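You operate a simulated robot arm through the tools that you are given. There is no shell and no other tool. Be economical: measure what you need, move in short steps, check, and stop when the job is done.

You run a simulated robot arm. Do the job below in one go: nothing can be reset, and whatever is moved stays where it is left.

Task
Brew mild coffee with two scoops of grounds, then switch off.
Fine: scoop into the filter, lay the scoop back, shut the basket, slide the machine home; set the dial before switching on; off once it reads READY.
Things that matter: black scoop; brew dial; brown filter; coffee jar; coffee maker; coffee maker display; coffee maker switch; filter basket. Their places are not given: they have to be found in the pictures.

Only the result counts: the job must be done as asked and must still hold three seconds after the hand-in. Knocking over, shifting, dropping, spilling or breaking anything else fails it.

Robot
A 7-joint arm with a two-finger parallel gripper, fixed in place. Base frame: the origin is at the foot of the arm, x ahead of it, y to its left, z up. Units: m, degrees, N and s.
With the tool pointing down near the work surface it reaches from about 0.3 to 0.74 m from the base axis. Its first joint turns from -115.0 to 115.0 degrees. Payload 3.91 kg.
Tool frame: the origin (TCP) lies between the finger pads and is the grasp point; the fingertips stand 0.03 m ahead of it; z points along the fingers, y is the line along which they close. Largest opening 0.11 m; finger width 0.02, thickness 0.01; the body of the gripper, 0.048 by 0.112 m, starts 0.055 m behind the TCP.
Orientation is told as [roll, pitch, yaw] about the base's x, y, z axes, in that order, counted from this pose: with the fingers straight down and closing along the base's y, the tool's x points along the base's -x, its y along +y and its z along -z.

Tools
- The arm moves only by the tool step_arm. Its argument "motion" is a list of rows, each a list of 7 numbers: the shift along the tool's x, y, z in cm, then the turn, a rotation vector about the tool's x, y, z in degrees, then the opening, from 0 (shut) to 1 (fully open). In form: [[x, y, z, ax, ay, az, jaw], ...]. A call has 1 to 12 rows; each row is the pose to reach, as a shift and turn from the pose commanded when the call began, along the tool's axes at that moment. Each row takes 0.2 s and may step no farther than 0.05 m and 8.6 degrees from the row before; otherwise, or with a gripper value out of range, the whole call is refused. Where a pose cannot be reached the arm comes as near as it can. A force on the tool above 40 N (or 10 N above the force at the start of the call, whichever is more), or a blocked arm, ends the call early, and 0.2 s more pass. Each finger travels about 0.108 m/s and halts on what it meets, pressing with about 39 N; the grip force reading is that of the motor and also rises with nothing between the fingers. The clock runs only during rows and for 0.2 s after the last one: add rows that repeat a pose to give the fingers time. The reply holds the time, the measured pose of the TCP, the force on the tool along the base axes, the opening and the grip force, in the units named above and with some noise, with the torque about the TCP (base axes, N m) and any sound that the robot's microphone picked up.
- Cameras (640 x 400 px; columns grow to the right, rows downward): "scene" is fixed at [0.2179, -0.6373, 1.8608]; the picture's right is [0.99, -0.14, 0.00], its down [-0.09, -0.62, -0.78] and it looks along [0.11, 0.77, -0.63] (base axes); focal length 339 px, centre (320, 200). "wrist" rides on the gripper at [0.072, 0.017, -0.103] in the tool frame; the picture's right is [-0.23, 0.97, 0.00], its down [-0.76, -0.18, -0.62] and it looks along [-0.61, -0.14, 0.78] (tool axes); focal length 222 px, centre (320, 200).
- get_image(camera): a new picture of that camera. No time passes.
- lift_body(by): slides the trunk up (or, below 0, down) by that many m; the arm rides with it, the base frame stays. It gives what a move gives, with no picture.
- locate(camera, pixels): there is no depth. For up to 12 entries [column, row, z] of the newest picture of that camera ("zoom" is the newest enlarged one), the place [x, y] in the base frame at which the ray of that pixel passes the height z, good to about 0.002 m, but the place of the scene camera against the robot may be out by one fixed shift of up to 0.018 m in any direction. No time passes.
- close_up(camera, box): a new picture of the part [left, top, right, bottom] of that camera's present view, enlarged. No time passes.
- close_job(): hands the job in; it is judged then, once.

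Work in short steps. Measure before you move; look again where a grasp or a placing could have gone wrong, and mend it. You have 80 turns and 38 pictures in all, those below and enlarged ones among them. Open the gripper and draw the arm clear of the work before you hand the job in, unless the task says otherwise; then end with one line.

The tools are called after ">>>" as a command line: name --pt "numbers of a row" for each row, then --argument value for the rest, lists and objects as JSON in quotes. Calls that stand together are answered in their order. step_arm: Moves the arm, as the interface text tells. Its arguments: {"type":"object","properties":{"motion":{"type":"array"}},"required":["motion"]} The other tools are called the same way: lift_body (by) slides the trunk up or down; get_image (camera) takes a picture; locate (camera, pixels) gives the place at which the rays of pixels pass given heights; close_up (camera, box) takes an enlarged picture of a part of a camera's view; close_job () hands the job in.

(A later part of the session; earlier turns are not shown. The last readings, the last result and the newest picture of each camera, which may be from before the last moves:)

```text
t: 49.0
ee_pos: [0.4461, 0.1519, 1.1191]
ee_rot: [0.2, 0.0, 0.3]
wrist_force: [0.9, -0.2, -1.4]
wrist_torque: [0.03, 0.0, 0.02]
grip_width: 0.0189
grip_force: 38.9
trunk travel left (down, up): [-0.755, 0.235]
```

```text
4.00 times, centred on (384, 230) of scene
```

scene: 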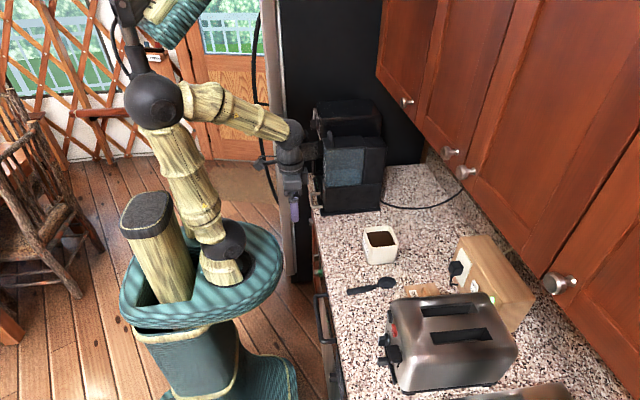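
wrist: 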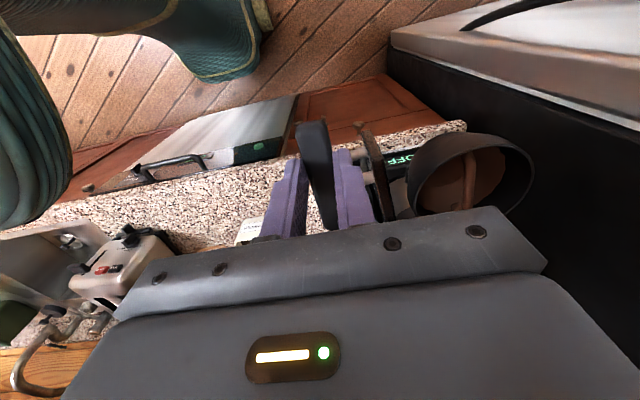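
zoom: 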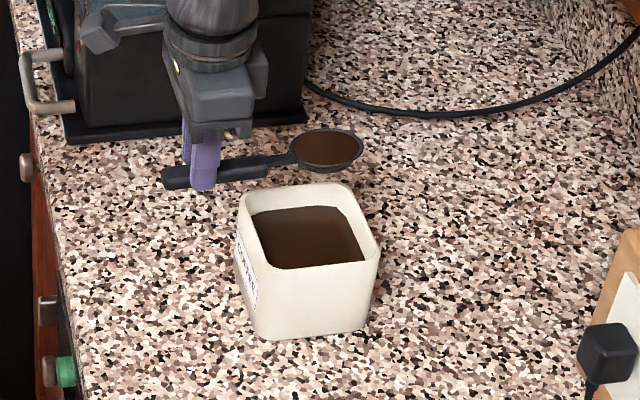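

The second scoop is full and the jar is unmoved. I carry it by the same route.

>>> lift_body --by 0.185

>>> step_arm --pt "1.5 1 0 0 0 0 0" --pt "4.3 3 0 0 0 0 0" --pt "7.2 5 0 0 0 0 0" --pt "10.1 7 0 0 0 0 0" --pt "13 9 0 0 0 0 0" --pt "15.9 11 0 0 0 0 0" --pt "18 14 0 0 0 0 0" --pt "20 17 0 0 0 0 0" --pt "22 20 0 0 0 0 0" --pt "24 23 0 0 0 0 0" --pt "26 26 0 0 0 0 0" --pt "27 28 0 0 0 0 0"

>>> step_arm --pt "0.1 2 0 0 0 0 0" --pt "0.1 5 0 0 0 0 0" --pt "0.2 8 0 0 0 0 0" --pt "0.2 11 0 0 0 0 0" --pt "0.2 14 0 0 0 0 0" --pt "0.2 14 0 0 0 0 0"

```text
t: 51.1
ee_pos: [0.4459, 0.1506, 1.3033]
ee_rot: [0.2, -0.1, 0.2]
wrist_force: [-0.2, 0.2, -0.2]
wrist_torque: [0.0, 0.0, 0.01]
grip_width: 0.0187
grip_force: 38.7
trunk travel left (down, up): [-0.94, 0.05]
```

```text
t: 53.7
ee_pos: [0.1735, 0.4308, 1.3044]
ee_rot: [0.0, -0.1, 0.1]
wrist_force: [-1.0, 0.9, -0.1]
wrist_torque: [-0.02, 0.01, 0.02]
grip_width: 0.0183
grip_force: 38.9
trunk travel left (down, up): [-0.94, 0.05]
```

```text
t: 55.1
ee_pos: [0.1715, 0.5684, 1.3046]
ee_rot: [0.2, -0.1, 0.2]
wrist_force: [0.5, 0.0, -0.3]
wrist_torque: [0.0, 0.02, 0.0]
grip_width: 0.0184
grip_force: 39.4
trunk travel left (down, up): [-0.94, 0.05]
```

The pose matches the first pour's position, so I roll to pour as before.

>>> step_arm --pt "0 0.1 -0.8 -8 0 0 0" --pt "0 0.1 -1.2 -16 0 0 0" --pt "0 0.1 -1.1 -24 0 0 0" --pt "0 0.1 -0.9 -32 0 0 0" --pt "0 0.1 -0.7 -40 0 0 0" --pt "0 0.1 -0.5 -48 0 0 0" --pt "0 0.1 -0.3 -56 0 0 0" --pt "0 0.1 -0.1 -64 0 0 0" --pt "0 0.1 0.1 -72 0 0 0" --pt "0 0.1 0.3 -80 0 0 0" --pt "0 0.1 0.45 -88 0 0 0" --pt "0 0.2 0.6 -96 0 0 0"

>>> step_arm --pt "0 0 0 -8 0 0 0" --pt "0 0 0 -16 0 0 0" --pt "0 0 0 -16 0 0 0" --pt "0 0 0 -16 0 0 0" --pt "0 0 0 -8 0 0 0" --pt "0 0 0 0 0 0 0" --pt "0 0 0 8 0 0 0" --pt "0 0 0 16 0 0 0" --pt "0 0 0 24 0 0 0" --pt "0 0 0 32 0 0 0" --pt "0 0 0 40 0 0 0" --pt "0 0 0 48 0 0 0"

>>> step_arm --pt "0 0 0 8 0 0 0" --pt "0 0 0 16 0 0 0" --pt "0 0 0 24 0 0 0" --pt "0 0 0 32 0 0 0" --pt "0 0 0 40 0 0 0" --pt "0 0 0 48 0 0 0" --pt "0 0 0 48 0 0 0"

>>> close_up --camera "scene" --box '[250, 90, 378, 170]'

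```text
t: 57.7
ee_pos: [0.1726, 0.5726, 1.2982]
ee_rot: [96.2, 0.0, 0.3]
wrist_force: [1.1, 0.7, -0.5]
wrist_torque: [0.0, 0.02, 0.03]
grip_width: 0.0187
grip_force: 39.7
trunk travel left (down, up): [-0.94, 0.05]
```

```text
t: 60.3
ee_pos: [0.1698, 0.5715, 1.2992]
ee_rot: [48.1, 0.0, 0.3]
wrist_force: [-0.5, -0.1, 0.5]
wrist_torque: [-0.01, 0.01, 0.04]
grip_width: 0.0188
grip_force: 38.7
trunk travel left (down, up): [-0.94, 0.05]
```

```text
t: 61.9
ee_pos: [0.1715, 0.5711, 1.2982]
ee_rot: [0.1, -0.1, 0.3]
wrist_force: [-0.3, 0.4, -0.6]
wrist_torque: [0.02, 0.02, -0.02]
grip_width: 0.0187
grip_force: 39.2
trunk travel left (down, up): [-0.94, 0.05]
```

```text
5.00 times, centred on (314, 130) of scene
```

zoom: 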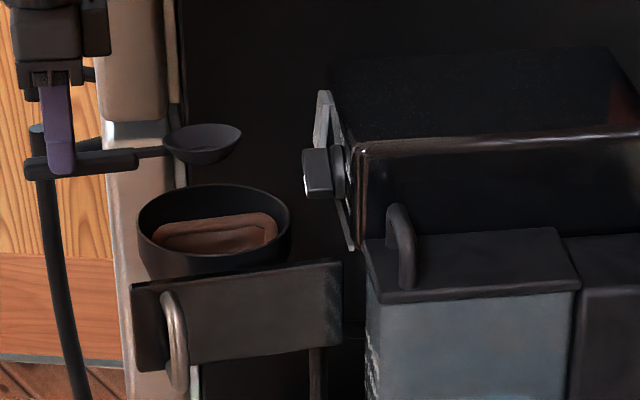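

The scoop is empty again. I retrace the route and continue to above the scoop's original place (0.432,0.007).

>>> step_arm --pt "0.2 -4.5 0 0 0 0 0" --pt "0.4 -9 0 0 0 0 0" --pt "0.5 -13.5 0 0 0 0 0" --pt "-2 -17 0 0 0 0 0" --pt "-4.3 -21 0 0 0 0 0" --pt "-6.7 -25 0 0 0 0 0" --pt "-9.3 -29 0 0 0 0 0" --pt "-13.2 -32 0 0 0 0 0" --pt "-17.4 -34.6 0 0 0 0 0" --pt "-21.6 -37.2 0 0 0 0 0" --pt "-25 -40 0 0 0 0 0" --pt "-26 -43 0 0 0 0 0"

>>> step_arm --pt "0 -4.5 0 0 0 0 0" --pt "0 -9 0 0 0 0 0" --pt "0 -13.4 0 0 0 0 0" --pt "0 -13.4 0 0 0 0 0"

>>> lift_body --by -0.3

```text
t: 64.5
ee_pos: [0.4353, 0.1412, 1.2981]
ee_rot: [0.2, -0.2, 0.5]
wrist_force: [-1.0, -0.2, -0.4]
wrist_torque: [0.06, -0.01, -0.02]
grip_width: 0.0187
grip_force: 39.4
trunk travel left (down, up): [-0.94, 0.05]
```

```text
t: 65.5
ee_pos: [0.4368, 0.0089, 1.2973]
ee_rot: [0.1, 0.1, 0.4]
wrist_force: [-0.2, -0.6, -1.3]
wrist_torque: [-0.01, 0.05, 0.04]
grip_width: 0.0184
grip_force: 39.3
trunk travel left (down, up): [-0.94, 0.05]
```

```text
t: 68.5
ee_pos: [0.4366, 0.0091, 0.9982]
ee_rot: [0.3, -0.2, 0.4]
wrist_force: [-0.7, -0.3, -0.8]
wrist_torque: [-0.04, 0.05, 0.0]
grip_width: 0.0189
grip_force: 38.3
trunk travel left (down, up): [-0.64, 0.35]
```

At z≈0.998 over the original place, I lower in small steps to about 0.953 and watch the force.

>>> step_arm --pt "0.4 -0.2 2 0 0 0 0" --pt "0.4 -0.2 3.3 0 0 0 0" --pt "0.4 -0.2 4.0 0 0 0 0" --pt "0.4 -0.2 4.4 0 0 0 0" --pt "0.4 -0.2 4.4 0 0 0 0"

```text
t: 69.7
ee_pos: [0.4334, 0.0074, 0.9544]
ee_rot: [0.2, -0.1, 0.4]
wrist_force: [2.0, 0.5, 16.2]
wrist_torque: [-0.01, 0.49, 0.01]
grip_width: 0.0185
grip_force: 38.9
trunk travel left (down, up): [-0.64, 0.35]
```

The handle's tail touches first: torque 0.49 N·m means contact 3 cm behind the TCP, so the bowl sits tilted up about 6°. I pitch the tool to level the scoop, lower, and then release.

>>> step_arm --pt "0 0 -0.3 0 3 0 0" --pt "0 0 -0.2 0 6 0 0" --pt "0 0 0.1 0 6 0 0" --pt "0 0 0.3 0 6 0 0" --pt "0 0 0.3 0 6 0 0"

```text
t: 70.9
ee_pos: [0.4336, 0.0064, 0.9517]
ee_rot: [0.3, 5.8, 0.5]
wrist_force: [0.8, 1.9, 16.5]
wrist_torque: [0.04, -0.93, 0.11]
grip_width: 0.0189
grip_force: 38.9
trunk travel left (down, up): [-0.64, 0.35]
```

Torque reversed, so the bowl now touches as well and the scoop is lying flat. I release and rise straight up.

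>>> step_arm --pt "0 0 0.1 0 0 0 0.25" --pt "0 0 0.1 0 0 0 0.4" --pt "0 0 0.1 0 0 0 0.45" --pt "0 0 -1.5 0 0 0 0.45" --pt "0 0 -4 0 0 0 0.45" --pt "0 0 -7 0 0 0 0.45" --pt "0 0 -10 0 0 0 0.45"

>>> get_image --camera "wrist"

```text
t: 72.5
ee_pos: [0.4444, 0.0055, 1.0516]
ee_rot: [0.2, 5.8, 0.3]
wrist_force: [0.3, 0.0, 0.6]
wrist_torque: [0.0, 0.0, -0.01]
grip_width: 0.0493
grip_force: 0.1
trunk travel left (down, up): [-0.64, 0.35]
```

```text
6 pictures are left
```

wrist: 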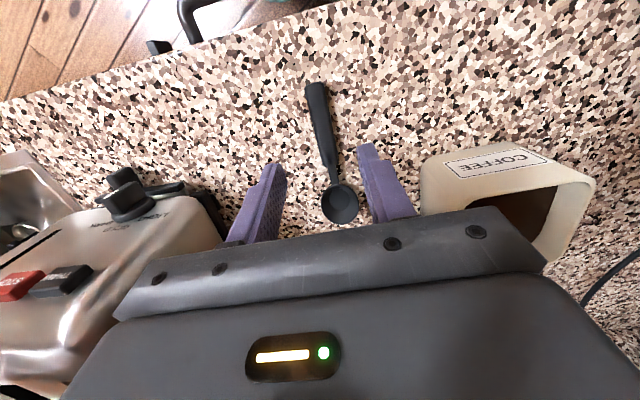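

The scoop is back in its place. Now I raise the trunk and move to the door: hinge ≈(0.375,0.475), plate z≈1.14–1.215, to push it shut with the closed fingertips.

>>> lift_body --by 0.2

>>> step_arm --pt "2.8 3.3 0 0 -2.9 0 0.2" --pt "5.6 6.6 0 0 -5.8 0 0" --pt "8.4 9.9 0 0 -5.8 0 0" --pt "11.2 13.2 0 0 -5.8 0 0" --pt "14 16.5 0 0 -5.8 0 0" --pt "16.4 19.5 0 0 -5.8 0 0"

>>> step_arm --pt "0 1.6 0 0 0 -8 0" --pt "0 3.2 0 0 0 -16 0" --pt "0 4.8 0 0 0 -24 0" --pt "0 6.4 0 0 0 -32 0" --pt "0 8 0 0 0 -40 0" --pt "0 9.6 0 0 0 -48 0" --pt "0 11.2 0 0 0 -56 0" --pt "0 12.8 0 0 0 -64 0" --pt "0 14.4 0 0 0 -72 0" --pt "0 16 0 0 0 -80 0" --pt "0 17.5 0 0 0 -88 0" --pt "0 17.5 0 0 0 -90 0"

```text
t: 74.6
ee_pos: [0.4442, 0.0051, 1.2506]
ee_rot: [0.1, 6.0, 0.3]
wrist_force: [-0.7, -0.2, 0.3]
wrist_torque: [0.01, -0.03, 0.03]
grip_width: 0.0497
grip_force: 0.0
trunk travel left (down, up): [-0.84, 0.15]
```

```text
t: 76.0
ee_pos: [0.2769, 0.2037, 1.2698]
ee_rot: [0.3, 0.1, 0.3]
wrist_force: [-0.1, -0.2, -0.3]
wrist_torque: [0.0, 0.0, -0.01]
grip_width: 0.0
grip_force: 37.3
trunk travel left (down, up): [-0.84, 0.15]
```

```text
t: 78.6
ee_pos: [0.2794, 0.3752, 1.2699]
ee_rot: [0.0, -0.2, 90.5]
wrist_force: [0.2, -0.3, 0.2]
wrist_torque: [0.03, 0.0, 0.0]
grip_width: 0.0
grip_force: 37.3
trunk travel left (down, up): [-0.84, 0.15]
```

Now I pitch the tool forward by 55° so the fingers point at the plate, then lower to z≈1.197.

>>> step_arm --pt "0 0 0 0 -8 0 0" --pt "0 0 0 0 -16 0 0" --pt "0 0 0 0 -24 0 0" --pt "0 0 0 0 -32 0 0" --pt "0 0 0 0 -40 0 0" --pt "0 0 0 0 -48 0 0" --pt "0 0 1 0 -55 0 0" --pt "0 0 4 0 -55 0 0" --pt "0 0 7 0 -55 0 0" --pt "0 0 7.2 0 -55 0 0"

>>> get_image --camera "wrist"

```text
t: 80.8
ee_pos: [0.2789, 0.3749, 1.1996]
ee_rot: [0.2, -55.3, 90.2]
wrist_force: [0.3, -0.3, -0.1]
wrist_torque: [0.04, 0.01, 0.01]
grip_width: 0.0
grip_force: 38.0
trunk travel left (down, up): [-0.84, 0.15]
```

```text
5 pictures are left
```

wrist: 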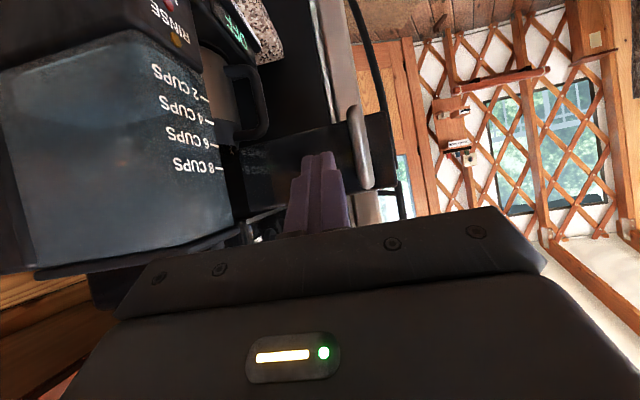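

The fingertips (320,155) aim at the plate just hinge-side of the handle (355,150). I push along an arc about the hinge, first 40°.

>>> step_arm --pt "-1.72 0 2.46 0 0 0 0" --pt "-3.44 0 4.91 0 0 0 0" --pt "-4.13 0 5.9 0 0 0 0" --pt "-4.91 0.3 7.01 6.55 0 4.59 0" --pt "-5.72 0.4 8.16 13.1 0 9.18 0" --pt "-6.51 0.31 9.3 19.66 0 13.78 0" --pt "-7.3 0.02 10.41 26.2 0 18.37 0" --pt "-8.05 -0.45 11.49 32.76 0 22.96 0"

```text
t: 82.6
ee_pos: [0.2808, 0.5163, 1.1995]
ee_rot: [0.3, -55.1, 50.0]
wrist_force: [0.8, 0.8, -0.6]
wrist_torque: [0.02, -0.01, -0.05]
grip_width: 0.0001
grip_force: 37.7
trunk travel left (down, up): [-0.84, 0.15]
```

No resistance, so the door swings lightly. I continue the arc to about 88°.

>>> step_arm --pt "-0.79 0.3 1.12 6.55 0 4.59 0" --pt "-1.58 0.4 2.26 13.1 0 9.18 0" --pt "-2.38 0.31 3.4 19.66 0 13.78 0" --pt "-3.16 0.02 4.51 26.2 0 18.37 0" --pt "-3.92 -0.45 5.59 32.76 0 22.96 0" --pt "-4.63 -1.1 6.6 39.3 0 27.55 0"

>>> close_up --camera "scene" --box '[250, 90, 410, 220]'

```text
t: 84.0
ee_pos: [0.3434, 0.5721, 1.1969]
ee_rot: [0.2, -54.7, 2.1]
wrist_force: [-0.2, 0.0, -0.2]
wrist_torque: [0.02, 0.03, -0.04]
grip_width: 0.0
grip_force: 37.6
trunk travel left (down, up): [-0.84, 0.15]
```

```text
3.08 times, centred on (330, 155) of scene
```

zoom: 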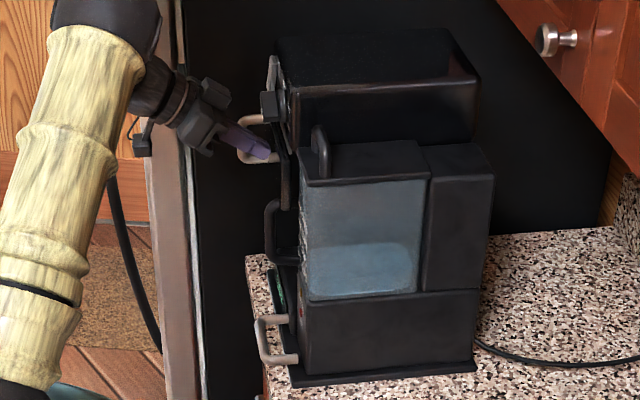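

The door is nearly shut, with the plate against the machine front at zoom (283,180). I press forward in small increments to latch it.

>>> step_arm --pt "-0.29 0 0.41 0 0 0 0" --pt "-0.57 0 0.82 0 0 0 0" --pt "-0.86 0 1.23 0 0 0 0" --pt "-0.86 0 1.23 0 0 0 0"

```text
t: 85.0
ee_pos: [0.3572, 0.5721, 1.1975]
ee_rot: [0.4, -54.8, 2.1]
wrist_force: [-1.2, 0.2, -0.4]
wrist_torque: [-0.01, -0.03, -0.01]
grip_width: 0.0
grip_force: 37.4
trunk travel left (down, up): [-0.84, 0.15]
```

Only about 1 N at tip x≈0.382. I lower 1.5 cm to stay clear of the dial and press another 1.5 cm.

>>> step_arm --pt "1.23 0 0.86 0 0 0 0" --pt "0.94 0 1.27 0 0 0 0" --pt "0.66 0 1.68 0 0 0 0" --pt "0.37 0 2.09 0 0 0 0" --pt "0.37 0 2.09 0 0 0 0"

```text
t: 86.2
ee_pos: [0.3733, 0.5711, 1.184]
ee_rot: [0.2, -54.9, 2.0]
wrist_force: [-1.5, 0.1, -0.6]
wrist_torque: [0.01, 0.03, -0.01]
grip_width: 0.0001
grip_force: 37.6
trunk travel left (down, up): [-0.84, 0.15]
```

Still just 1.5 N at tip x≈0.398. I drop another 1 cm and keep pressing up to 2 cm more, looking for a stop.

>>> step_arm --pt "0.82 0 0.57 0 0 0 0" --pt "0.53 0 0.98 0 0 0 0" --pt "0.25 0 1.39 0 0 0 0" --pt "-0.04 0 1.8 0 0 0 0" --pt "-0.33 0 2.21 0 0 0 0" --pt "-0.33 0 2.21 0 0 0 0"

```text
t: 87.6
ee_pos: [0.3928, 0.5724, 1.1716]
ee_rot: [0.3, -55.0, 2.0]
wrist_force: [-0.5, 0.0, -1.1]
wrist_torque: [0.0, -0.03, -0.01]
grip_width: 0.0002
grip_force: 37.9
trunk travel left (down, up): [-0.84, 0.15]
```

Tip at x≈0.417 and no resistance; I need to see what is happening.

>>> close_up --camera "scene" --box '[250, 90, 410, 220]'

```text
3.08 times, centred on (330, 155) of scene
```

zoom: 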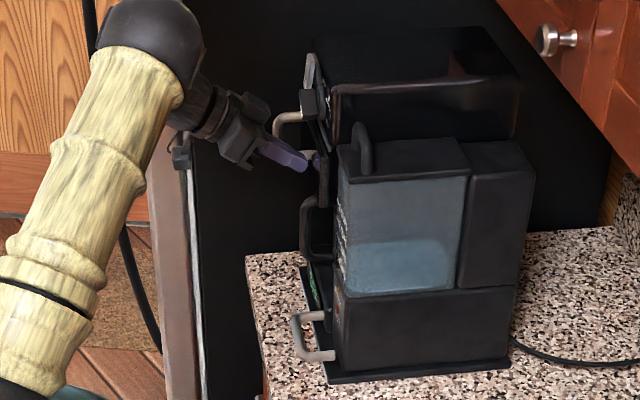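

The machine itself has slid back about 4 cm with the door shut against it, so this push is also sending it home. I keep pushing straight until it stops.

>>> step_arm --pt "-0.57 0 0.82 0 0 0 0" --pt "-1.15 0 1.64 0 0 0 0" --pt "-1.72 0 2.46 0 0 0 0" --pt "-2.3 0 3.28 0 0 0 0" --pt "-2.87 0 4.1 0 0 0 0" --pt "-3.44 0 4.91 0 0 0 0" --pt "-4.02 0 5.73 0 0 0 0" --pt "-4.6 0 6.55 0 0 0 0"

```text
t: 89.4
ee_pos: [0.4726, 0.5745, 1.1716]
ee_rot: [0.3, -54.9, 1.9]
wrist_force: [1.0, -0.3, 0.2]
wrist_torque: [-0.04, 0.05, 0.02]
grip_width: 0.0003
grip_force: 37.6
trunk travel left (down, up): [-0.84, 0.15]
```

Still no stop. I continue another 6 cm.

>>> step_arm --pt "-0.57 0 0.82 0 0 0 0" --pt "-1.15 0 1.64 0 0 0 0" --pt "-1.72 0 2.46 0 0 0 0" --pt "-2.3 0 3.28 0 0 0 0" --pt "-2.87 0 4.1 0 0 0 0" --pt "-3.44 0 4.91 0 0 0 0"

```text
t: 90.8
ee_pos: [0.5338, 0.5771, 1.1726]
ee_rot: [0.3, -54.9, 1.9]
wrist_force: [0.9, 0.3, -0.6]
wrist_torque: [0.04, 0.0, -0.02]
grip_width: 0.0003
grip_force: 37.8
trunk travel left (down, up): [-0.84, 0.15]
```

Tip now at x≈0.558 without resistance; I need one full scene picture to judge the machine's travel.

>>> get_image --camera "scene"

```text
2 pictures are left
```

scene: 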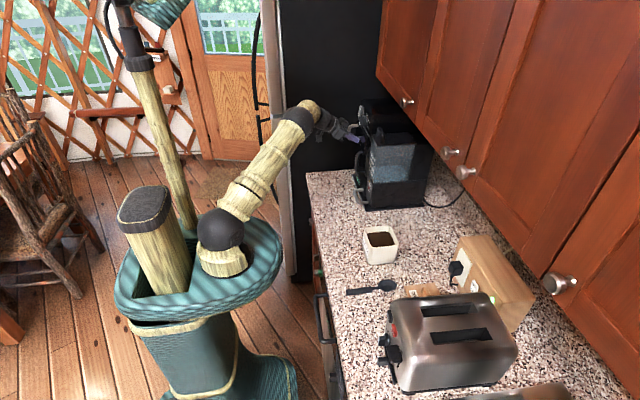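

The machine is sliding squarely: its base corner went from (382,210) to (428,205). I locate that corner and the wall's foot to see the remaining travel.

>>> locate --camera "scene" --pixels '[[428, 205, 0.92], [365, 211, 0.92], [385, 210, 0.92], [442, 165, 0.92], [470, 200, 0.92], [530, 270, 0.92], [360, 115, 1.22], [403, 100, 1.35], [450, 152, 1.35], [465, 170, 1.35]]'

```text
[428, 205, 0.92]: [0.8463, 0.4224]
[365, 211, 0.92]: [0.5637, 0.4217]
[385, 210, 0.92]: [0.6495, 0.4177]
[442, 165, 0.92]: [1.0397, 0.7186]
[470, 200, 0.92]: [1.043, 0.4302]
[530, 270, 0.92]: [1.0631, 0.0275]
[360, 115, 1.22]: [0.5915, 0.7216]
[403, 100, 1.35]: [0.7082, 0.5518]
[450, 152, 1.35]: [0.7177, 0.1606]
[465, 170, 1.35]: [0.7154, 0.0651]
```

The wall is at x≈1.05 and the machine's back at ≈0.846, so there may still be travel. I continue in small pushes, watching the force.

>>> step_arm --pt "-0.57 0 0.82 0 0 0 0" --pt "-1.15 0 1.64 0 0 0 0" --pt "-1.72 0 2.46 0 0 0 0" --pt "-2.3 0 3.28 0 0 0 0" --pt "-2.3 0 3.28 0 0 0 0"

```text
t: 92.0
ee_pos: [0.5719, 0.5807, 1.1745]
ee_rot: [0.4, -54.9, 1.9]
wrist_force: [0.3, -0.1, 0.2]
wrist_torque: [0.02, 0.02, 0.01]
grip_width: 0.0
grip_force: 37.4
trunk travel left (down, up): [-0.84, 0.15]
```

Still free. Another 4 cm.

>>> step_arm --pt "-0.57 -0.03 0.82 0 0 0 0" --pt "-1.15 -0.06 1.64 0 0 0 0" --pt "-1.72 -0.1 2.46 0 0 0 0" --pt "-2.3 -0.14 3.28 0 0 0 0" --pt "-2.3 -0.14 3.28 0 0 0 0"

```text
t: 93.2
ee_pos: [0.6127, 0.5811, 1.1722]
ee_rot: [0.4, -54.9, 2.0]
wrist_force: [-0.1, 0.5, -0.3]
wrist_torque: [0.0, 0.03, 0.03]
grip_width: 0.0002
grip_force: 37.7
trunk travel left (down, up): [-0.84, 0.15]
```

Still free and in reach. Another 4 cm.

>>> step_arm --pt "-0.57 -0.03 0.82 0 0 0 0" --pt "-1.15 -0.06 1.64 0 0 0 0" --pt "-1.72 -0.1 2.46 0 0 0 0" --pt "-2.3 -0.14 3.28 0 0 0 0" --pt "-2.3 -0.14 3.28 0 0 0 0"

```text
t: 94.0
ee_pos: [0.6237, 0.5848, 1.1725]
ee_rot: [0.5, -54.3, 2.6]
wrist_force: [-22.6, -2.3, 5.5]
wrist_torque: [-0.23, 0.07, -0.03]
grip_width: 0.0001
grip_force: 37.5
out of reach, approached as far as the arm can: row 3
trunk travel left (down, up): [-0.84, 0.15]
stopped in row 3: the force on the tool passed its limit at 43 N (the readings are from after the stop); the commanded pose is now the measured one
```

The stop was reached: 43 N at tip x≈0.649, so the machine is home after ≈0.28 m of travel. The dial should now be near (0.635,0.533,1.269). I back off and level the tool towards horizontal.

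>>> step_arm --pt "1.45 0 -2.0 0 0 0 0" --pt "2.9 0 -4.1 0 0 0 0" --pt "4.35 0 -6.1 0 0 0 0" --pt "5.8 0 -8.1 0 0 0 0" --pt "7.5 0 -10.5 0 -7 0 0" --pt "7.5 0 -10.5 0 -14 0 0" --pt "7.5 0 -10.5 0 -21 0 0.3" --pt "7.5 0 -10.5 0 -28 0 0.6" --pt "7.5 0 -10.5 0 -35 0 0.8" --pt "7.5 0 -10.5 0 -35 0 1"

>>> lift_body --by 0.1

```text
t: 96.2
ee_pos: [0.5011, 0.5751, 1.1699]
ee_rot: [16.9, -89.4, -14.1]
wrist_force: [-0.1, 0.6, 0.2]
wrist_torque: [-0.01, -0.02, 0.02]
grip_width: 0.1099
grip_force: 0.1
trunk travel left (down, up): [-0.84, 0.15]
```

```text
t: 97.5
ee_pos: [0.5011, 0.5776, 1.2703]
ee_rot: [12.9, -89.4, -10.1]
wrist_force: [0.1, 0.2, 0.0]
wrist_torque: [0.01, 0.01, -0.01]
grip_width: 0.11
grip_force: 0.1
trunk travel left (down, up): [-0.94, 0.05]
```

The tool now points horizontally forward with fingers open. I centre it on the dial at y≈0.533, x≈0.54 and take a wrist picture.

>>> step_arm --pt "0 -1.5 1 1 0 0 1" --pt "0 -3 2 2 0 0 1" --pt "0 -4.4 3 2.7 0 0 1" --pt "0 -4.4 3 2.7 0 0 1"

>>> get_image --camera "wrist"

```text
t: 98.5
ee_pos: [0.534, 0.5338, 1.2702]
ee_rot: [10.4, -89.2, -10.3]
wrist_force: [-0.3, -0.1, -0.1]
wrist_torque: [-0.02, -0.05, -0.03]
grip_width: 0.1102
grip_force: 0.1
trunk travel left (down, up): [-0.94, 0.05]
```

```text
1 pictures are left
```

wrist: 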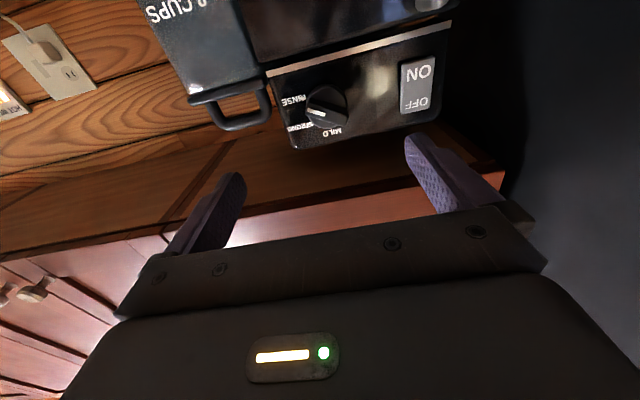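

The dial is at (326,108) and the switch at (417,85). I use locate at several heights to fix where each ray meets the panel plane x≈0.65.

>>> locate --camera "wrist" --pixels '[[326, 108, 1.26], [326, 108, 1.265], [326, 108, 1.255], [419, 72, 1.25], [419, 72, 1.245], [416, 100, 1.27], [416, 100, 1.275], [268, 72, 1.225], [268, 72, 1.23], [452, 20, 1.225], [292, 101, 1.255], [332, 132, 1.285]]'

```text
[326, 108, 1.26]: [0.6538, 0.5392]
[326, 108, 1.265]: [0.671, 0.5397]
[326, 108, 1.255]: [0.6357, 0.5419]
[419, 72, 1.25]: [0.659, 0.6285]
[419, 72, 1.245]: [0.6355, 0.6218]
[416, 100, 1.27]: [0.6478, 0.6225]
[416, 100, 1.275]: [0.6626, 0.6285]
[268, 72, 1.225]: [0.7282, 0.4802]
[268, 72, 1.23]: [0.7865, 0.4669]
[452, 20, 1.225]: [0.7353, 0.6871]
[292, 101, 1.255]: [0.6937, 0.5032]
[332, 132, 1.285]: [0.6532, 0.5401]
```

The dial axis is at y≈0.5405, z≈1.258, with ON at (y 0.625, z 1.247) and OFF at (y 0.624, z 1.272). I centre on the dial and roll the tool +120° so the fingers straddle the bar and the turn ends at zero roll.

>>> step_arm --pt "0.6 0.3 0 0 0 8 0.9" --pt "1.2 0.65 0 0 0 16 0.8" --pt "1.2 0.65 0 0 0 24 0.6" --pt "1.2 0.65 0 0 0 32 0.5" --pt "1.2 0.65 0 0 0 40 0.5" --pt "1.2 0.65 0 0 0 48 0.5" --pt "1.2 0.65 0 0 0 56 0.5" --pt "1.2 0.65 0 0 0 64 0.5" --pt "1.2 0.65 0 0 0 72 0.5" --pt "1.2 0.65 0 0 0 80 0.5"

>>> step_arm --pt "0 0 0 0 0 8 0.45" --pt "0 0 0 0 0 16 0.45" --pt "0 0 0 0 0 24 0.45" --pt "0 0 0 0 0 32 0.45" --pt "0 0 0 0 0 40 0.45" --pt "0 0 0 0 0 40 0.45"

```text
t: 100.7
ee_pos: [0.5322, 0.5405, 1.2576]
ee_rot: [89.3, -9.7, -89.8]
wrist_force: [-0.6, -0.3, 0.1]
wrist_torque: [0.01, -0.01, 0.02]
grip_width: 0.0549
grip_force: 0.1
trunk travel left (down, up): [-0.94, 0.05]
```

```text
t: 102.1
ee_pos: [0.5334, 0.5404, 1.2561]
ee_rot: [89.2, 30.2, -90.4]
wrist_force: [0.3, 0.1, 1.0]
wrist_torque: [0.04, -0.03, 0.04]
grip_width: 0.0494
grip_force: 0.0
trunk travel left (down, up): [-0.94, 0.05]
```

The roll is as intended: the closing line is (y −0.5, z 0.87), across the bar. I advance along the axis until the fingertips straddle the knob.

>>> step_arm --pt "0 0 2 0 0 0 0.45" --pt "0 0 4 0 0 0 0.45" --pt "0 0 6 0 0 0 0.45" --pt "0 0 6.8 0 0 0 0.45" --pt "0 0 7.4 0 0 0 0.45" --pt "0 0 7.4 0 0 0 0.45"

```text
t: 103.5
ee_pos: [0.6059, 0.54, 1.2568]
ee_rot: [89.3, 30.1, -90.3]
wrist_force: [-0.6, 0.2, 0.1]
wrist_torque: [-0.03, 0.01, -0.04]
grip_width: 0.0497
grip_force: 0.0
trunk travel left (down, up): [-0.94, 0.05]
```

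Tip is at 0.636 with no contact. I go 0.4 cm deeper and close on the knob.

>>> step_arm --pt "0 0 0.2 0 0 0 0.45" --pt "0 0 0.4 0 0 0 0.45" --pt "0 0 0.4 0 0 0 0.3" --pt "0 0 0.4 0 0 0 0.2" --pt "0 0 0.4 0 0 0 0.1" --pt "0 0 0.4 0 0 0 0" --pt "0 0 0.4 0 0 0 0"

```text
t: 105.1
ee_pos: [0.6091, 0.5386, 1.2597]
ee_rot: [89.5, 30.3, -90.3]
wrist_force: [3.4, -3.1, 17.9]
wrist_torque: [-0.22, 0.09, -1.24]
grip_width: 0.0122
grip_force: 44.7
trunk travel left (down, up): [-0.94, 0.05]
```

The bar is gripped at 0.012 m, with an 18 N upward offset force showing the knob is a few mm higher. I relieve by shifting 0.3 cm along the closing line.

>>> step_arm --pt "0 0.15 0 0 0 0 0" --pt "0 0.3 0 0 0 0 0" --pt "0 0.3 0 0 0 0 0"

```text
t: 105.9
ee_pos: [0.6083, 0.5378, 1.2589]
ee_rot: [89.3, 30.2, -90.2]
wrist_force: [1.2, -1.2, 13.0]
wrist_torque: [-0.14, -0.69, 0.32]
grip_width: 0.0122
grip_force: 45.1
trunk travel left (down, up): [-0.94, 0.05]
```

Force is still 13 N up, so I shift a little more.

>>> step_arm --pt "0.1 0.15 0 0 0 0 0" --pt "0.15 0.3 0 0 0 0 0" --pt "0.15 0.3 0 0 0 0 0"

```text
t: 106.7
ee_pos: [0.6106, 0.5384, 1.2604]
ee_rot: [89.0, 30.1, -90.4]
wrist_force: [-1.3, -2.5, -2.0]
wrist_torque: [-0.07, -0.7, 1.09]
grip_width: 0.0122
grip_force: 44.4
trunk travel left (down, up): [-0.94, 0.05]
```

Forces are now near zero. I turn counter-clockwise (tool az negative), first 56°.

>>> step_arm --pt "0 0 0 0 0 -8 0" --pt "0 0 0 0 0 -16 0" --pt "0 0 0 0 0 -24 0" --pt "0 0 0 0 0 -32 0" --pt "0 0 0 0 0 -40 0" --pt "0 0 0 0 0 -48 0" --pt "0 0 0 0 0 -56 0" --pt "0 0 0 0 0 -56 0"

```text
t: 108.5
ee_pos: [0.6101, 0.5386, 1.2632]
ee_rot: [89.4, -25.9, -89.6]
wrist_force: [-6.2, -7.4, -8.0]
wrist_torque: [-0.06, -0.36, -1.18]
grip_width: 0.0123
grip_force: 44.6
trunk travel left (down, up): [-0.94, 0.05]
```

Turned 56° with small side forces. I continue another 64° to MILD with a slight correction.

>>> step_arm --pt "-0.05 -0.15 0 0 0 -8 0" --pt "-0.05 -0.15 0 0 0 -16 0" --pt "-0.05 -0.15 0 0 0 -24 0" --pt "-0.05 -0.15 0 0 0 -32 0" --pt "-0.05 -0.15 0 0 0 -40 0" --pt "-0.05 -0.15 0 0 0 -48 0" --pt "-0.05 -0.15 0 0 0 -56 0" --pt "-0.05 -0.15 0 0 0 -64 0" --pt "-0.05 -0.15 0 0 0 -64 0"

```text
t: 110.5
ee_pos: [0.6081, 0.5409, 1.2655]
ee_rot: [17.6, -89.8, -17.3]
wrist_force: [5.0, 24.8, 26.0]
wrist_torque: [0.12, -0.27, 0.7]
grip_width: 0.0124
grip_force: 45.2
trunk travel left (down, up): [-0.94, 0.05]
```

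The total turn is 120°, so the bar now points straight up at MILD. I relieve the side load, open, and back off.

>>> step_arm --pt "-0.2 0.2 0 0 0 0 0" --pt "-0.3 0.3 0 0 0 0 0" --pt "-0.3 0.3 0 0 0 0 0.2" --pt "-0.3 0.3 0 0 0 0 0.4" --pt "-0.3 0.3 0 0 0 0 0.4" --pt "-0.3 0.3 -2 0 0 0 0.4" --pt "-0.3 0.3 -5 0 0 0 0.3" --pt "-0.3 0.3 -7.5 0 0 0 0" --pt "-0.3 0.3 -7.5 0 0 0 0" --pt "-0.3 0.3 -7.5 0 0 0 0"

```text
t: 112.7
ee_pos: [0.5347, 0.5412, 1.2667]
ee_rot: [11.9, -89.3, -11.9]
wrist_force: [0.4, -0.6, -0.3]
wrist_torque: [0.01, -0.01, 0.0]
grip_width: 0.0
grip_force: 38.3
trunk travel left (down, up): [-0.94, 0.05]
```

Now I line up the closed fingertips with the ON half at y≈0.625, z≈1.249, then advance to near the panel.

>>> step_arm --pt "0.6 2.8 0 0 0 0 0" --pt "1.2 5.6 0 0 0 0 0" --pt "1.8 8.4 0 0 0 0 0" --pt "1.8 8.4 3 0 0 0 0" --pt "1.8 8.4 6 0 0 0 0" --pt "1.8 8.4 7 0 0 0 0" --pt "1.8 8.4 7 0 0 0 0"

```text
t: 114.3
ee_pos: [0.6011, 0.6081, 1.2487]
ee_rot: [8.0, -89.4, -7.9]
wrist_force: [0.5, -0.7, -0.2]
wrist_torque: [0.03, -0.01, -0.01]
grip_width: 0.0001
grip_force: 38.1
out of reach, approached as far as the arm can: row 5, 6, 7
trunk travel left (down, up): [-0.94, 0.05]
```

The arm ran out of reach pointing straight ahead. Yawing the tool ~25° towards the radial direction gains reach, so I back off and yaw.

>>> step_arm --pt "0 0 -2 0 0 0 0" --pt "0 0 -4 -6 0 0 0" --pt "0 0 -5 -12 0 0 0" --pt "0 0 -5 -18 0 0 0" --pt "0 0 -5 -25 0 0 0" --pt "0 0 -5 -25 0 0 0"

```text
t: 115.7
ee_pos: [0.5513, 0.6083, 1.2479]
ee_rot: [34.6, -89.4, -9.4]
wrist_force: [-0.8, 0.8, 0.0]
wrist_torque: [0.02, 0.04, 0.02]
grip_width: 0.0
grip_force: 37.9
trunk travel left (down, up): [-0.94, 0.05]
```

Net yaw is now 25°, tip at (0.578,0.621). I advance to a pre-contact point at (0.635,0.630).

>>> step_arm --pt "0 -0.6 2 0 0 0 0" --pt "0 -1.1 4 0 0 0 0" --pt "0 -1.6 5.5 0 0 0 0" --pt "0 -1.6 5.5 0 0 0 0"

```text
t: 116.7
ee_pos: [0.6074, 0.6194, 1.2485]
ee_rot: [35.7, -89.4, -10.7]
wrist_force: [0.6, -0.2, 0.1]
wrist_torque: [0.01, 0.02, 0.01]
grip_width: 0.0
grip_force: 37.7
trunk travel left (down, up): [-0.94, 0.05]
```

In reach, no contact yet. I press forward in 4 mm steps.

>>> step_arm --pt "0 -0.17 0.36 0 0 0 0" --pt "0 -0.34 0.72 0 0 0 0" --pt "0 -0.51 1.09 0 0 0 0" --pt "0 -0.68 1.45 0 0 0 0" --pt "0 -0.85 1.81 0 0 0 0" --pt "0 -1.02 2.17 0 0 0 0"

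```text
t: 118.1
ee_pos: [0.6258, 0.618, 1.2481]
ee_rot: [31.8, -89.2, -6.3]
wrist_force: [-32.7, -14.3, -9.8]
wrist_torque: [0.1, 0.01, -0.26]
grip_width: 0.0
grip_force: 37.8
trunk travel left (down, up): [-0.94, 0.05]
```

It pressed against 33 N at tip x≈0.653. I back off 4 cm and wait to hear any sound.

>>> step_arm --pt "0 0.3 -1 0 0 0 0" --pt "0 0.6 -3 0 0 0 0" --pt "0 0.6 -5 0 0 0 0" --pt "0 0.6 -5 0 0 0 0" --pt "0 0.6 -5 0 0 0 0" --pt "0 0.6 -5 0 0 0 0"

```text
t: 119.5
ee_pos: [0.585, 0.6012, 1.2488]
ee_rot: [36.8, -89.3, -11.7]
wrist_force: [0.5, 0.7, 0.2]
wrist_torque: [-0.01, 0.0, -0.01]
grip_width: 0.0
grip_force: 38.1
trunk travel left (down, up): [-0.94, 0.05]
```

No sound and only one picture left, so I'll move to a pose that sees the dial, switch and display together, then wait about 40 s before taking it.

>>> step_arm --pt "-1.09 -1.09 -3.62 -1.3 5.5 -0.5 0" --pt "-2.18 -2.18 -7.25 -2.6 11 -1.05 0" --pt "-3.26 -3.26 -10.9 -3.9 16.5 -1.6 0.2" --pt "-4.35 -4.35 -14.5 -5.2 22 -2.1 0.4" --pt "-5.44 -5.44 -18.1 -6.5 27.4 -2.6 0.6" --pt "-6.5 -6.5 -21.7 -7.8 32.9 -3.1 0.8" --pt "-7.6 -7.6 -25.4 -9.1 38.4 -3.7 1" --pt "-8.7 -8.7 -29 -10.45 43.9 -4.2 1" --pt "-8.7 -8.7 -29 -10.45 43.9 -4.2 1"

>>> step_arm --pt "0 0 0 0 0 0 1" --pt "0 0 0 0 0 0 1" --pt "0 0 0 0 0 0 1" --pt "0 0 0 0 0 0 1" --pt "0 0 0 0 0 0 1" --pt "0 0 0 0 0 0 1" --pt "0 0 0 0 0 0 1" --pt "0 0 0 0 0 0 1" --pt "0 0 0 0 0 0 1" --pt "0 0 0 0 0 0 1" --pt "0 0 0 0 0 0 1" --pt "0 0 0 0 0 0 1"

>>> step_arm --pt "0 0 0 0 0 0 1" --pt "0 0 0 0 0 0 1" --pt "0 0 0 0 0 0 1" --pt "0 0 0 0 0 0 1" --pt "0 0 0 0 0 0 1" --pt "0 0 0 0 0 0 1" --pt "0 0 0 0 0 0 1" --pt "0 0 0 0 0 0 1" --pt "0 0 0 0 0 0 1" --pt "0 0 0 0 0 0 1" --pt "0 0 0 0 0 0 1" --pt "0 0 0 0 0 0 1"

>>> step_arm --pt "0 0 0 0 0 0 1" --pt "0 0 0 0 0 0 1" --pt "0 0 0 0 0 0 1" --pt "0 0 0 0 0 0 1" --pt "0 0 0 0 0 0 1" --pt "0 0 0 0 0 0 1" --pt "0 0 0 0 0 0 1" --pt "0 0 0 0 0 0 1" --pt "0 0 0 0 0 0 1" --pt "0 0 0 0 0 0 1" --pt "0 0 0 0 0 0 1" --pt "0 0 0 0 0 0 1"

>>> step_arm --pt "0 0 0 0 0 0 1" --pt "0 0 0 0 0 0 1" --pt "0 0 0 0 0 0 1" --pt "0 0 0 0 0 0 1" --pt "0 0 0 0 0 0 1" --pt "0 0 0 0 0 0 1" --pt "0 0 0 0 0 0 1" --pt "0 0 0 0 0 0 1" --pt "0 0 0 0 0 0 1" --pt "0 0 0 0 0 0 1" --pt "0 0 0 0 0 0 1" --pt "0 0 0 0 0 0 1"

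>>> step_arm --pt "0 0 0 0 0 0 1" --pt "0 0 0 0 0 0 1" --pt "0 0 0 0 0 0 1" --pt "0 0 0 0 0 0 1" --pt "0 0 0 0 0 0 1" --pt "0 0 0 0 0 0 1" --pt "0 0 0 0 0 0 1" --pt "0 0 0 0 0 0 1" --pt "0 0 0 0 0 0 1" --pt "0 0 0 0 0 0 1" --pt "0 0 0 0 0 0 1" --pt "0 0 0 0 0 0 1"

>>> step_arm --pt "0 0 0 0 0 0 1" --pt "0 0 0 0 0 0 1" --pt "0 0 0 0 0 0 1" --pt "0 0 0 0 0 0 1" --pt "0 0 0 0 0 0 1" --pt "0 0 0 0 0 0 1" --pt "0 0 0 0 0 0 1" --pt "0 0 0 0 0 0 1" --pt "0 0 0 0 0 0 1" --pt "0 0 0 0 0 0 1" --pt "0 0 0 0 0 0 1" --pt "0 0 0 0 0 0 1"

>>> step_arm --pt "0 0 0 0 0 0 1" --pt "0 0 0 0 0 0 1" --pt "0 0 0 0 0 0 1" --pt "0 0 0 0 0 0 1" --pt "0 0 0 0 0 0 1" --pt "0 0 0 0 0 0 1" --pt "0 0 0 0 0 0 1" --pt "0 0 0 0 0 0 1" --pt "0 0 0 0 0 0 1" --pt "0 0 0 0 0 0 1" --pt "0 0 0 0 0 0 1" --pt "0 0 0 0 0 0 1"

```text
t: 121.5
ee_pos: [0.3625, 0.399, 1.3385]
ee_rot: [0.8, -45.4, 35.5]
wrist_force: [0.1, -0.3, -0.4]
wrist_torque: [-0.01, -0.02, -0.01]
grip_width: 0.11
grip_force: 0.1
trunk travel left (down, up): [-0.94, 0.05]
```

```text
t: 124.1
ee_pos: [0.3609, 0.3989, 1.3396]
ee_rot: [0.7, -45.5, 35.5]
wrist_force: [-0.5, 0.7, 0.0]
wrist_torque: [0.0, 0.01, -0.01]
grip_width: 0.1097
grip_force: 0.0
trunk travel left (down, up): [-0.94, 0.05]
```

```text
t: 126.7
ee_pos: [0.3614, 0.3989, 1.3396]
ee_rot: [0.8, -45.5, 35.6]
wrist_force: [0.5, -1.3, -0.4]
wrist_torque: [-0.03, -0.02, 0.01]
grip_width: 0.1099
grip_force: 0.2
trunk travel left (down, up): [-0.94, 0.05]
```

```text
t: 129.3
ee_pos: [0.3617, 0.3992, 1.3393]
ee_rot: [0.8, -45.5, 35.5]
wrist_force: [-0.3, 0.4, 0.1]
wrist_torque: [0.01, 0.0, 0.05]
grip_width: 0.1099
grip_force: 0.1
trunk travel left (down, up): [-0.94, 0.05]
```

```text
t: 131.9
ee_pos: [0.3614, 0.3992, 1.3382]
ee_rot: [0.8, -45.6, 35.5]
wrist_force: [-0.7, -0.2, 0.3]
wrist_torque: [0.01, 0.0, 0.02]
grip_width: 0.11
grip_force: 0.1
trunk travel left (down, up): [-0.94, 0.05]
```

```text
t: 134.5
ee_pos: [0.3615, 0.3981, 1.3392]
ee_rot: [0.9, -45.5, 35.5]
wrist_force: [-0.1, 0.0, 0.2]
wrist_torque: [0.01, 0.02, 0.0]
grip_width: 0.11
grip_force: 0.1
trunk travel left (down, up): [-0.94, 0.05]
```

```text
t: 137.1
ee_pos: [0.3614, 0.3991, 1.3381]
ee_rot: [0.8, -45.5, 35.5]
wrist_force: [-0.9, -0.4, -0.1]
wrist_torque: [-0.01, 0.0, 0.02]
grip_width: 0.1101
grip_force: 0.1
trunk travel left (down, up): [-0.94, 0.05]
```

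```text
t: 139.7
ee_pos: [0.3622, 0.3995, 1.3388]
ee_rot: [0.8, -45.6, 35.5]
wrist_force: [0.2, -0.1, -0.1]
wrist_torque: [0.01, 0.0, -0.01]
grip_width: 0.1102
grip_force: 0.1
trunk travel left (down, up): [-0.94, 0.05]
```

The pose is right and nothing has been heard at t=139.7. I wait another ~26 s and then take the last picture of dial, switch and display together.

>>> step_arm --pt "0 0 0 0 0 0 1" --pt "0 0 0 0 0 0 1" --pt "0 0 0 0 0 0 1" --pt "0 0 0 0 0 0 1" --pt "0 0 0 0 0 0 1" --pt "0 0 0 0 0 0 1" --pt "0 0 0 0 0 0 1" --pt "0 0 0 0 0 0 1" --pt "0 0 0 0 0 0 1" --pt "0 0 0 0 0 0 1" --pt "0 0 0 0 0 0 1" --pt "0 0 0 0 0 0 1"

>>> step_arm --pt "0 0 0 0 0 0 1" --pt "0 0 0 0 0 0 1" --pt "0 0 0 0 0 0 1" --pt "0 0 0 0 0 0 1" --pt "0 0 0 0 0 0 1" --pt "0 0 0 0 0 0 1" --pt "0 0 0 0 0 0 1" --pt "0 0 0 0 0 0 1" --pt "0 0 0 0 0 0 1" --pt "0 0 0 0 0 0 1" --pt "0 0 0 0 0 0 1" --pt "0 0 0 0 0 0 1"

>>> step_arm --pt "0 0 0 0 0 0 1" --pt "0 0 0 0 0 0 1" --pt "0 0 0 0 0 0 1" --pt "0 0 0 0 0 0 1" --pt "0 0 0 0 0 0 1" --pt "0 0 0 0 0 0 1" --pt "0 0 0 0 0 0 1" --pt "0 0 0 0 0 0 1" --pt "0 0 0 0 0 0 1" --pt "0 0 0 0 0 0 1" --pt "0 0 0 0 0 0 1" --pt "0 0 0 0 0 0 1"

>>> step_arm --pt "0 0 0 0 0 0 1" --pt "0 0 0 0 0 0 1" --pt "0 0 0 0 0 0 1" --pt "0 0 0 0 0 0 1" --pt "0 0 0 0 0 0 1" --pt "0 0 0 0 0 0 1" --pt "0 0 0 0 0 0 1" --pt "0 0 0 0 0 0 1" --pt "0 0 0 0 0 0 1" --pt "0 0 0 0 0 0 1" --pt "0 0 0 0 0 0 1" --pt "0 0 0 0 0 0 1"

>>> step_arm --pt "0 0 0 0 0 0 1" --pt "0 0 0 0 0 0 1" --pt "0 0 0 0 0 0 1" --pt "0 0 0 0 0 0 1" --pt "0 0 0 0 0 0 1" --pt "0 0 0 0 0 0 1" --pt "0 0 0 0 0 0 1" --pt "0 0 0 0 0 0 1" --pt "0 0 0 0 0 0 1" --pt "0 0 0 0 0 0 1" --pt "0 0 0 0 0 0 1" --pt "0 0 0 0 0 0 1"

>>> step_arm --pt "0 0 0 0 0 0 1" --pt "0 0 0 0 0 0 1" --pt "0 0 0 0 0 0 1" --pt "0 0 0 0 0 0 1" --pt "0 0 0 0 0 0 1" --pt "0 0 0 0 0 0 1" --pt "0 0 0 0 0 0 1" --pt "0 0 0 0 0 0 1" --pt "0 0 0 0 0 0 1" --pt "0 0 0 0 0 0 1" --pt "0 0 0 0 0 0 1" --pt "0 0 0 0 0 0 1"

>>> step_arm --pt "0 0 0 0 0 0 1" --pt "0 0 0 0 0 0 1" --pt "0 0 0 0 0 0 1" --pt "0 0 0 0 0 0 1" --pt "0 0 0 0 0 0 1" --pt "0 0 0 0 0 0 1" --pt "0 0 0 0 0 0 1" --pt "0 0 0 0 0 0 1" --pt "0 0 0 0 0 0 1" --pt "0 0 0 0 0 0 1" --pt "0 0 0 0 0 0 1" --pt "0 0 0 0 0 0 1"

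>>> step_arm --pt "0 0 0 0 0 0 1" --pt "0 0 0 0 0 0 1" --pt "0 0 0 0 0 0 1" --pt "0 0 0 0 0 0 1" --pt "0 0 0 0 0 0 1" --pt "0 0 0 0 0 0 1" --pt "0 0 0 0 0 0 1" --pt "0 0 0 0 0 0 1" --pt "0 0 0 0 0 0 1" --pt "0 0 0 0 0 0 1" --pt "0 0 0 0 0 0 1" --pt "0 0 0 0 0 0 1"

>>> step_arm --pt "0 0 0 0 0 0 1" --pt "0 0 0 0 0 0 1" --pt "0 0 0 0 0 0 1" --pt "0 0 0 0 0 0 1" --pt "0 0 0 0 0 0 1" --pt "0 0 0 0 0 0 1" --pt "0 0 0 0 0 0 1" --pt "0 0 0 0 0 0 1" --pt "0 0 0 0 0 0 1" --pt "0 0 0 0 0 0 1" --pt "0 0 0 0 0 0 1" --pt "0 0 0 0 0 0 1"

>>> step_arm --pt "0 0 0 0 0 0 1" --pt "0 0 0 0 0 0 1" --pt "0 0 0 0 0 0 1" --pt "0 0 0 0 0 0 1" --pt "0 0 0 0 0 0 1" --pt "0 0 0 0 0 0 1" --pt "0 0 0 0 0 0 1" --pt "0 0 0 0 0 0 1" --pt "0 0 0 0 0 0 1" --pt "0 0 0 0 0 0 1" --pt "0 0 0 0 0 0 1" --pt "0 0 0 0 0 0 1"

>>> close_up --camera "wrist" --box '[180, 0, 500, 210]'

```text
t: 142.3
ee_pos: [0.3618, 0.3997, 1.3394]
ee_rot: [0.8, -45.5, 35.5]
wrist_force: [-0.3, 0.4, 0.1]
wrist_torque: [-0.01, 0.03, -0.01]
grip_width: 0.1099
grip_force: 0.1
trunk travel left (down, up): [-0.94, 0.05]
```

```text
t: 144.9
ee_pos: [0.3619, 0.399, 1.3394]
ee_rot: [0.7, -45.5, 35.5]
wrist_force: [-0.4, -0.1, 0.1]
wrist_torque: [0.0, 0.02, 0.03]
grip_width: 0.1098
grip_force: 0.1
trunk travel left (down, up): [-0.94, 0.05]
```

```text
t: 147.5
ee_pos: [0.3623, 0.3974, 1.3397]
ee_rot: [0.8, -45.5, 35.4]
wrist_force: [0.3, 0.9, 0.4]
wrist_torque: [0.05, 0.02, -0.02]
grip_width: 0.1101
grip_force: 0.1
trunk travel left (down, up): [-0.94, 0.05]
```

```text
t: 150.1
ee_pos: [0.3618, 0.3994, 1.3388]
ee_rot: [0.9, -45.4, 35.5]
wrist_force: [0.1, 0.1, 1.2]
wrist_torque: [-0.01, -0.02, 0.03]
grip_width: 0.1099
grip_force: 0.1
trunk travel left (down, up): [-0.94, 0.05]
```

```text
t: 152.7
ee_pos: [0.3615, 0.3986, 1.3394]
ee_rot: [0.8, -45.5, 35.5]
wrist_force: [0.2, -0.2, -0.3]
wrist_torque: [-0.02, 0.0, 0.01]
grip_width: 0.1101
grip_force: 0.0
trunk travel left (down, up): [-0.94, 0.05]
```

```text
t: 155.3
ee_pos: [0.3603, 0.399, 1.3392]
ee_rot: [0.8, -45.6, 35.5]
wrist_force: [-0.5, -0.1, 0.4]
wrist_torque: [0.0, 0.01, -0.02]
grip_width: 0.1099
grip_force: 0.0
trunk travel left (down, up): [-0.94, 0.05]
```

```text
t: 157.9
ee_pos: [0.3621, 0.3983, 1.3392]
ee_rot: [0.8, -45.5, 35.5]
wrist_force: [0.0, -0.1, -0.3]
wrist_torque: [-0.01, -0.03, 0.01]
grip_width: 0.1101
grip_force: 0.0
trunk travel left (down, up): [-0.94, 0.05]
```

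```text
t: 160.5
ee_pos: [0.3611, 0.3978, 1.3388]
ee_rot: [0.8, -45.5, 35.5]
wrist_force: [0.2, -0.2, 0.1]
wrist_torque: [-0.01, 0.01, 0.0]
grip_width: 0.1098
grip_force: 0.0
trunk travel left (down, up): [-0.94, 0.05]
```

```text
t: 163.1
ee_pos: [0.3614, 0.399, 1.3403]
ee_rot: [0.7, -45.5, 35.6]
wrist_force: [0.5, 0.4, -0.4]
wrist_torque: [0.0, 0.01, -0.01]
grip_width: 0.1101
grip_force: 0.0
trunk travel left (down, up): [-0.94, 0.05]
```

```text
t: 165.7
ee_pos: [0.3603, 0.3979, 1.3387]
ee_rot: [0.8, -45.5, 35.5]
wrist_force: [0.0, -0.5, 0.1]
wrist_torque: [0.0, -0.04, -0.02]
grip_width: 0.1101
grip_force: 0.1
trunk travel left (down, up): [-0.94, 0.05]
```

```text
1.90 times, centred on (340, 105) of wrist
```

zoom: 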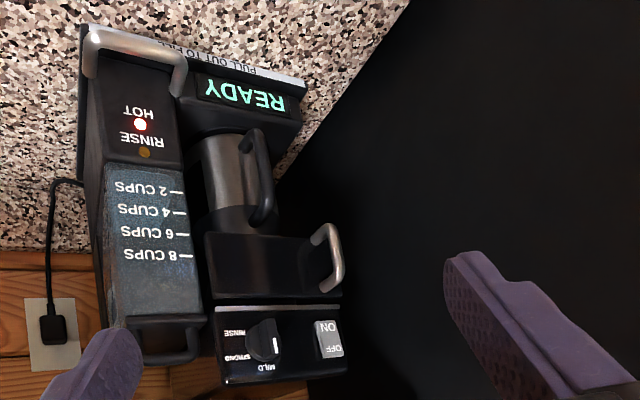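

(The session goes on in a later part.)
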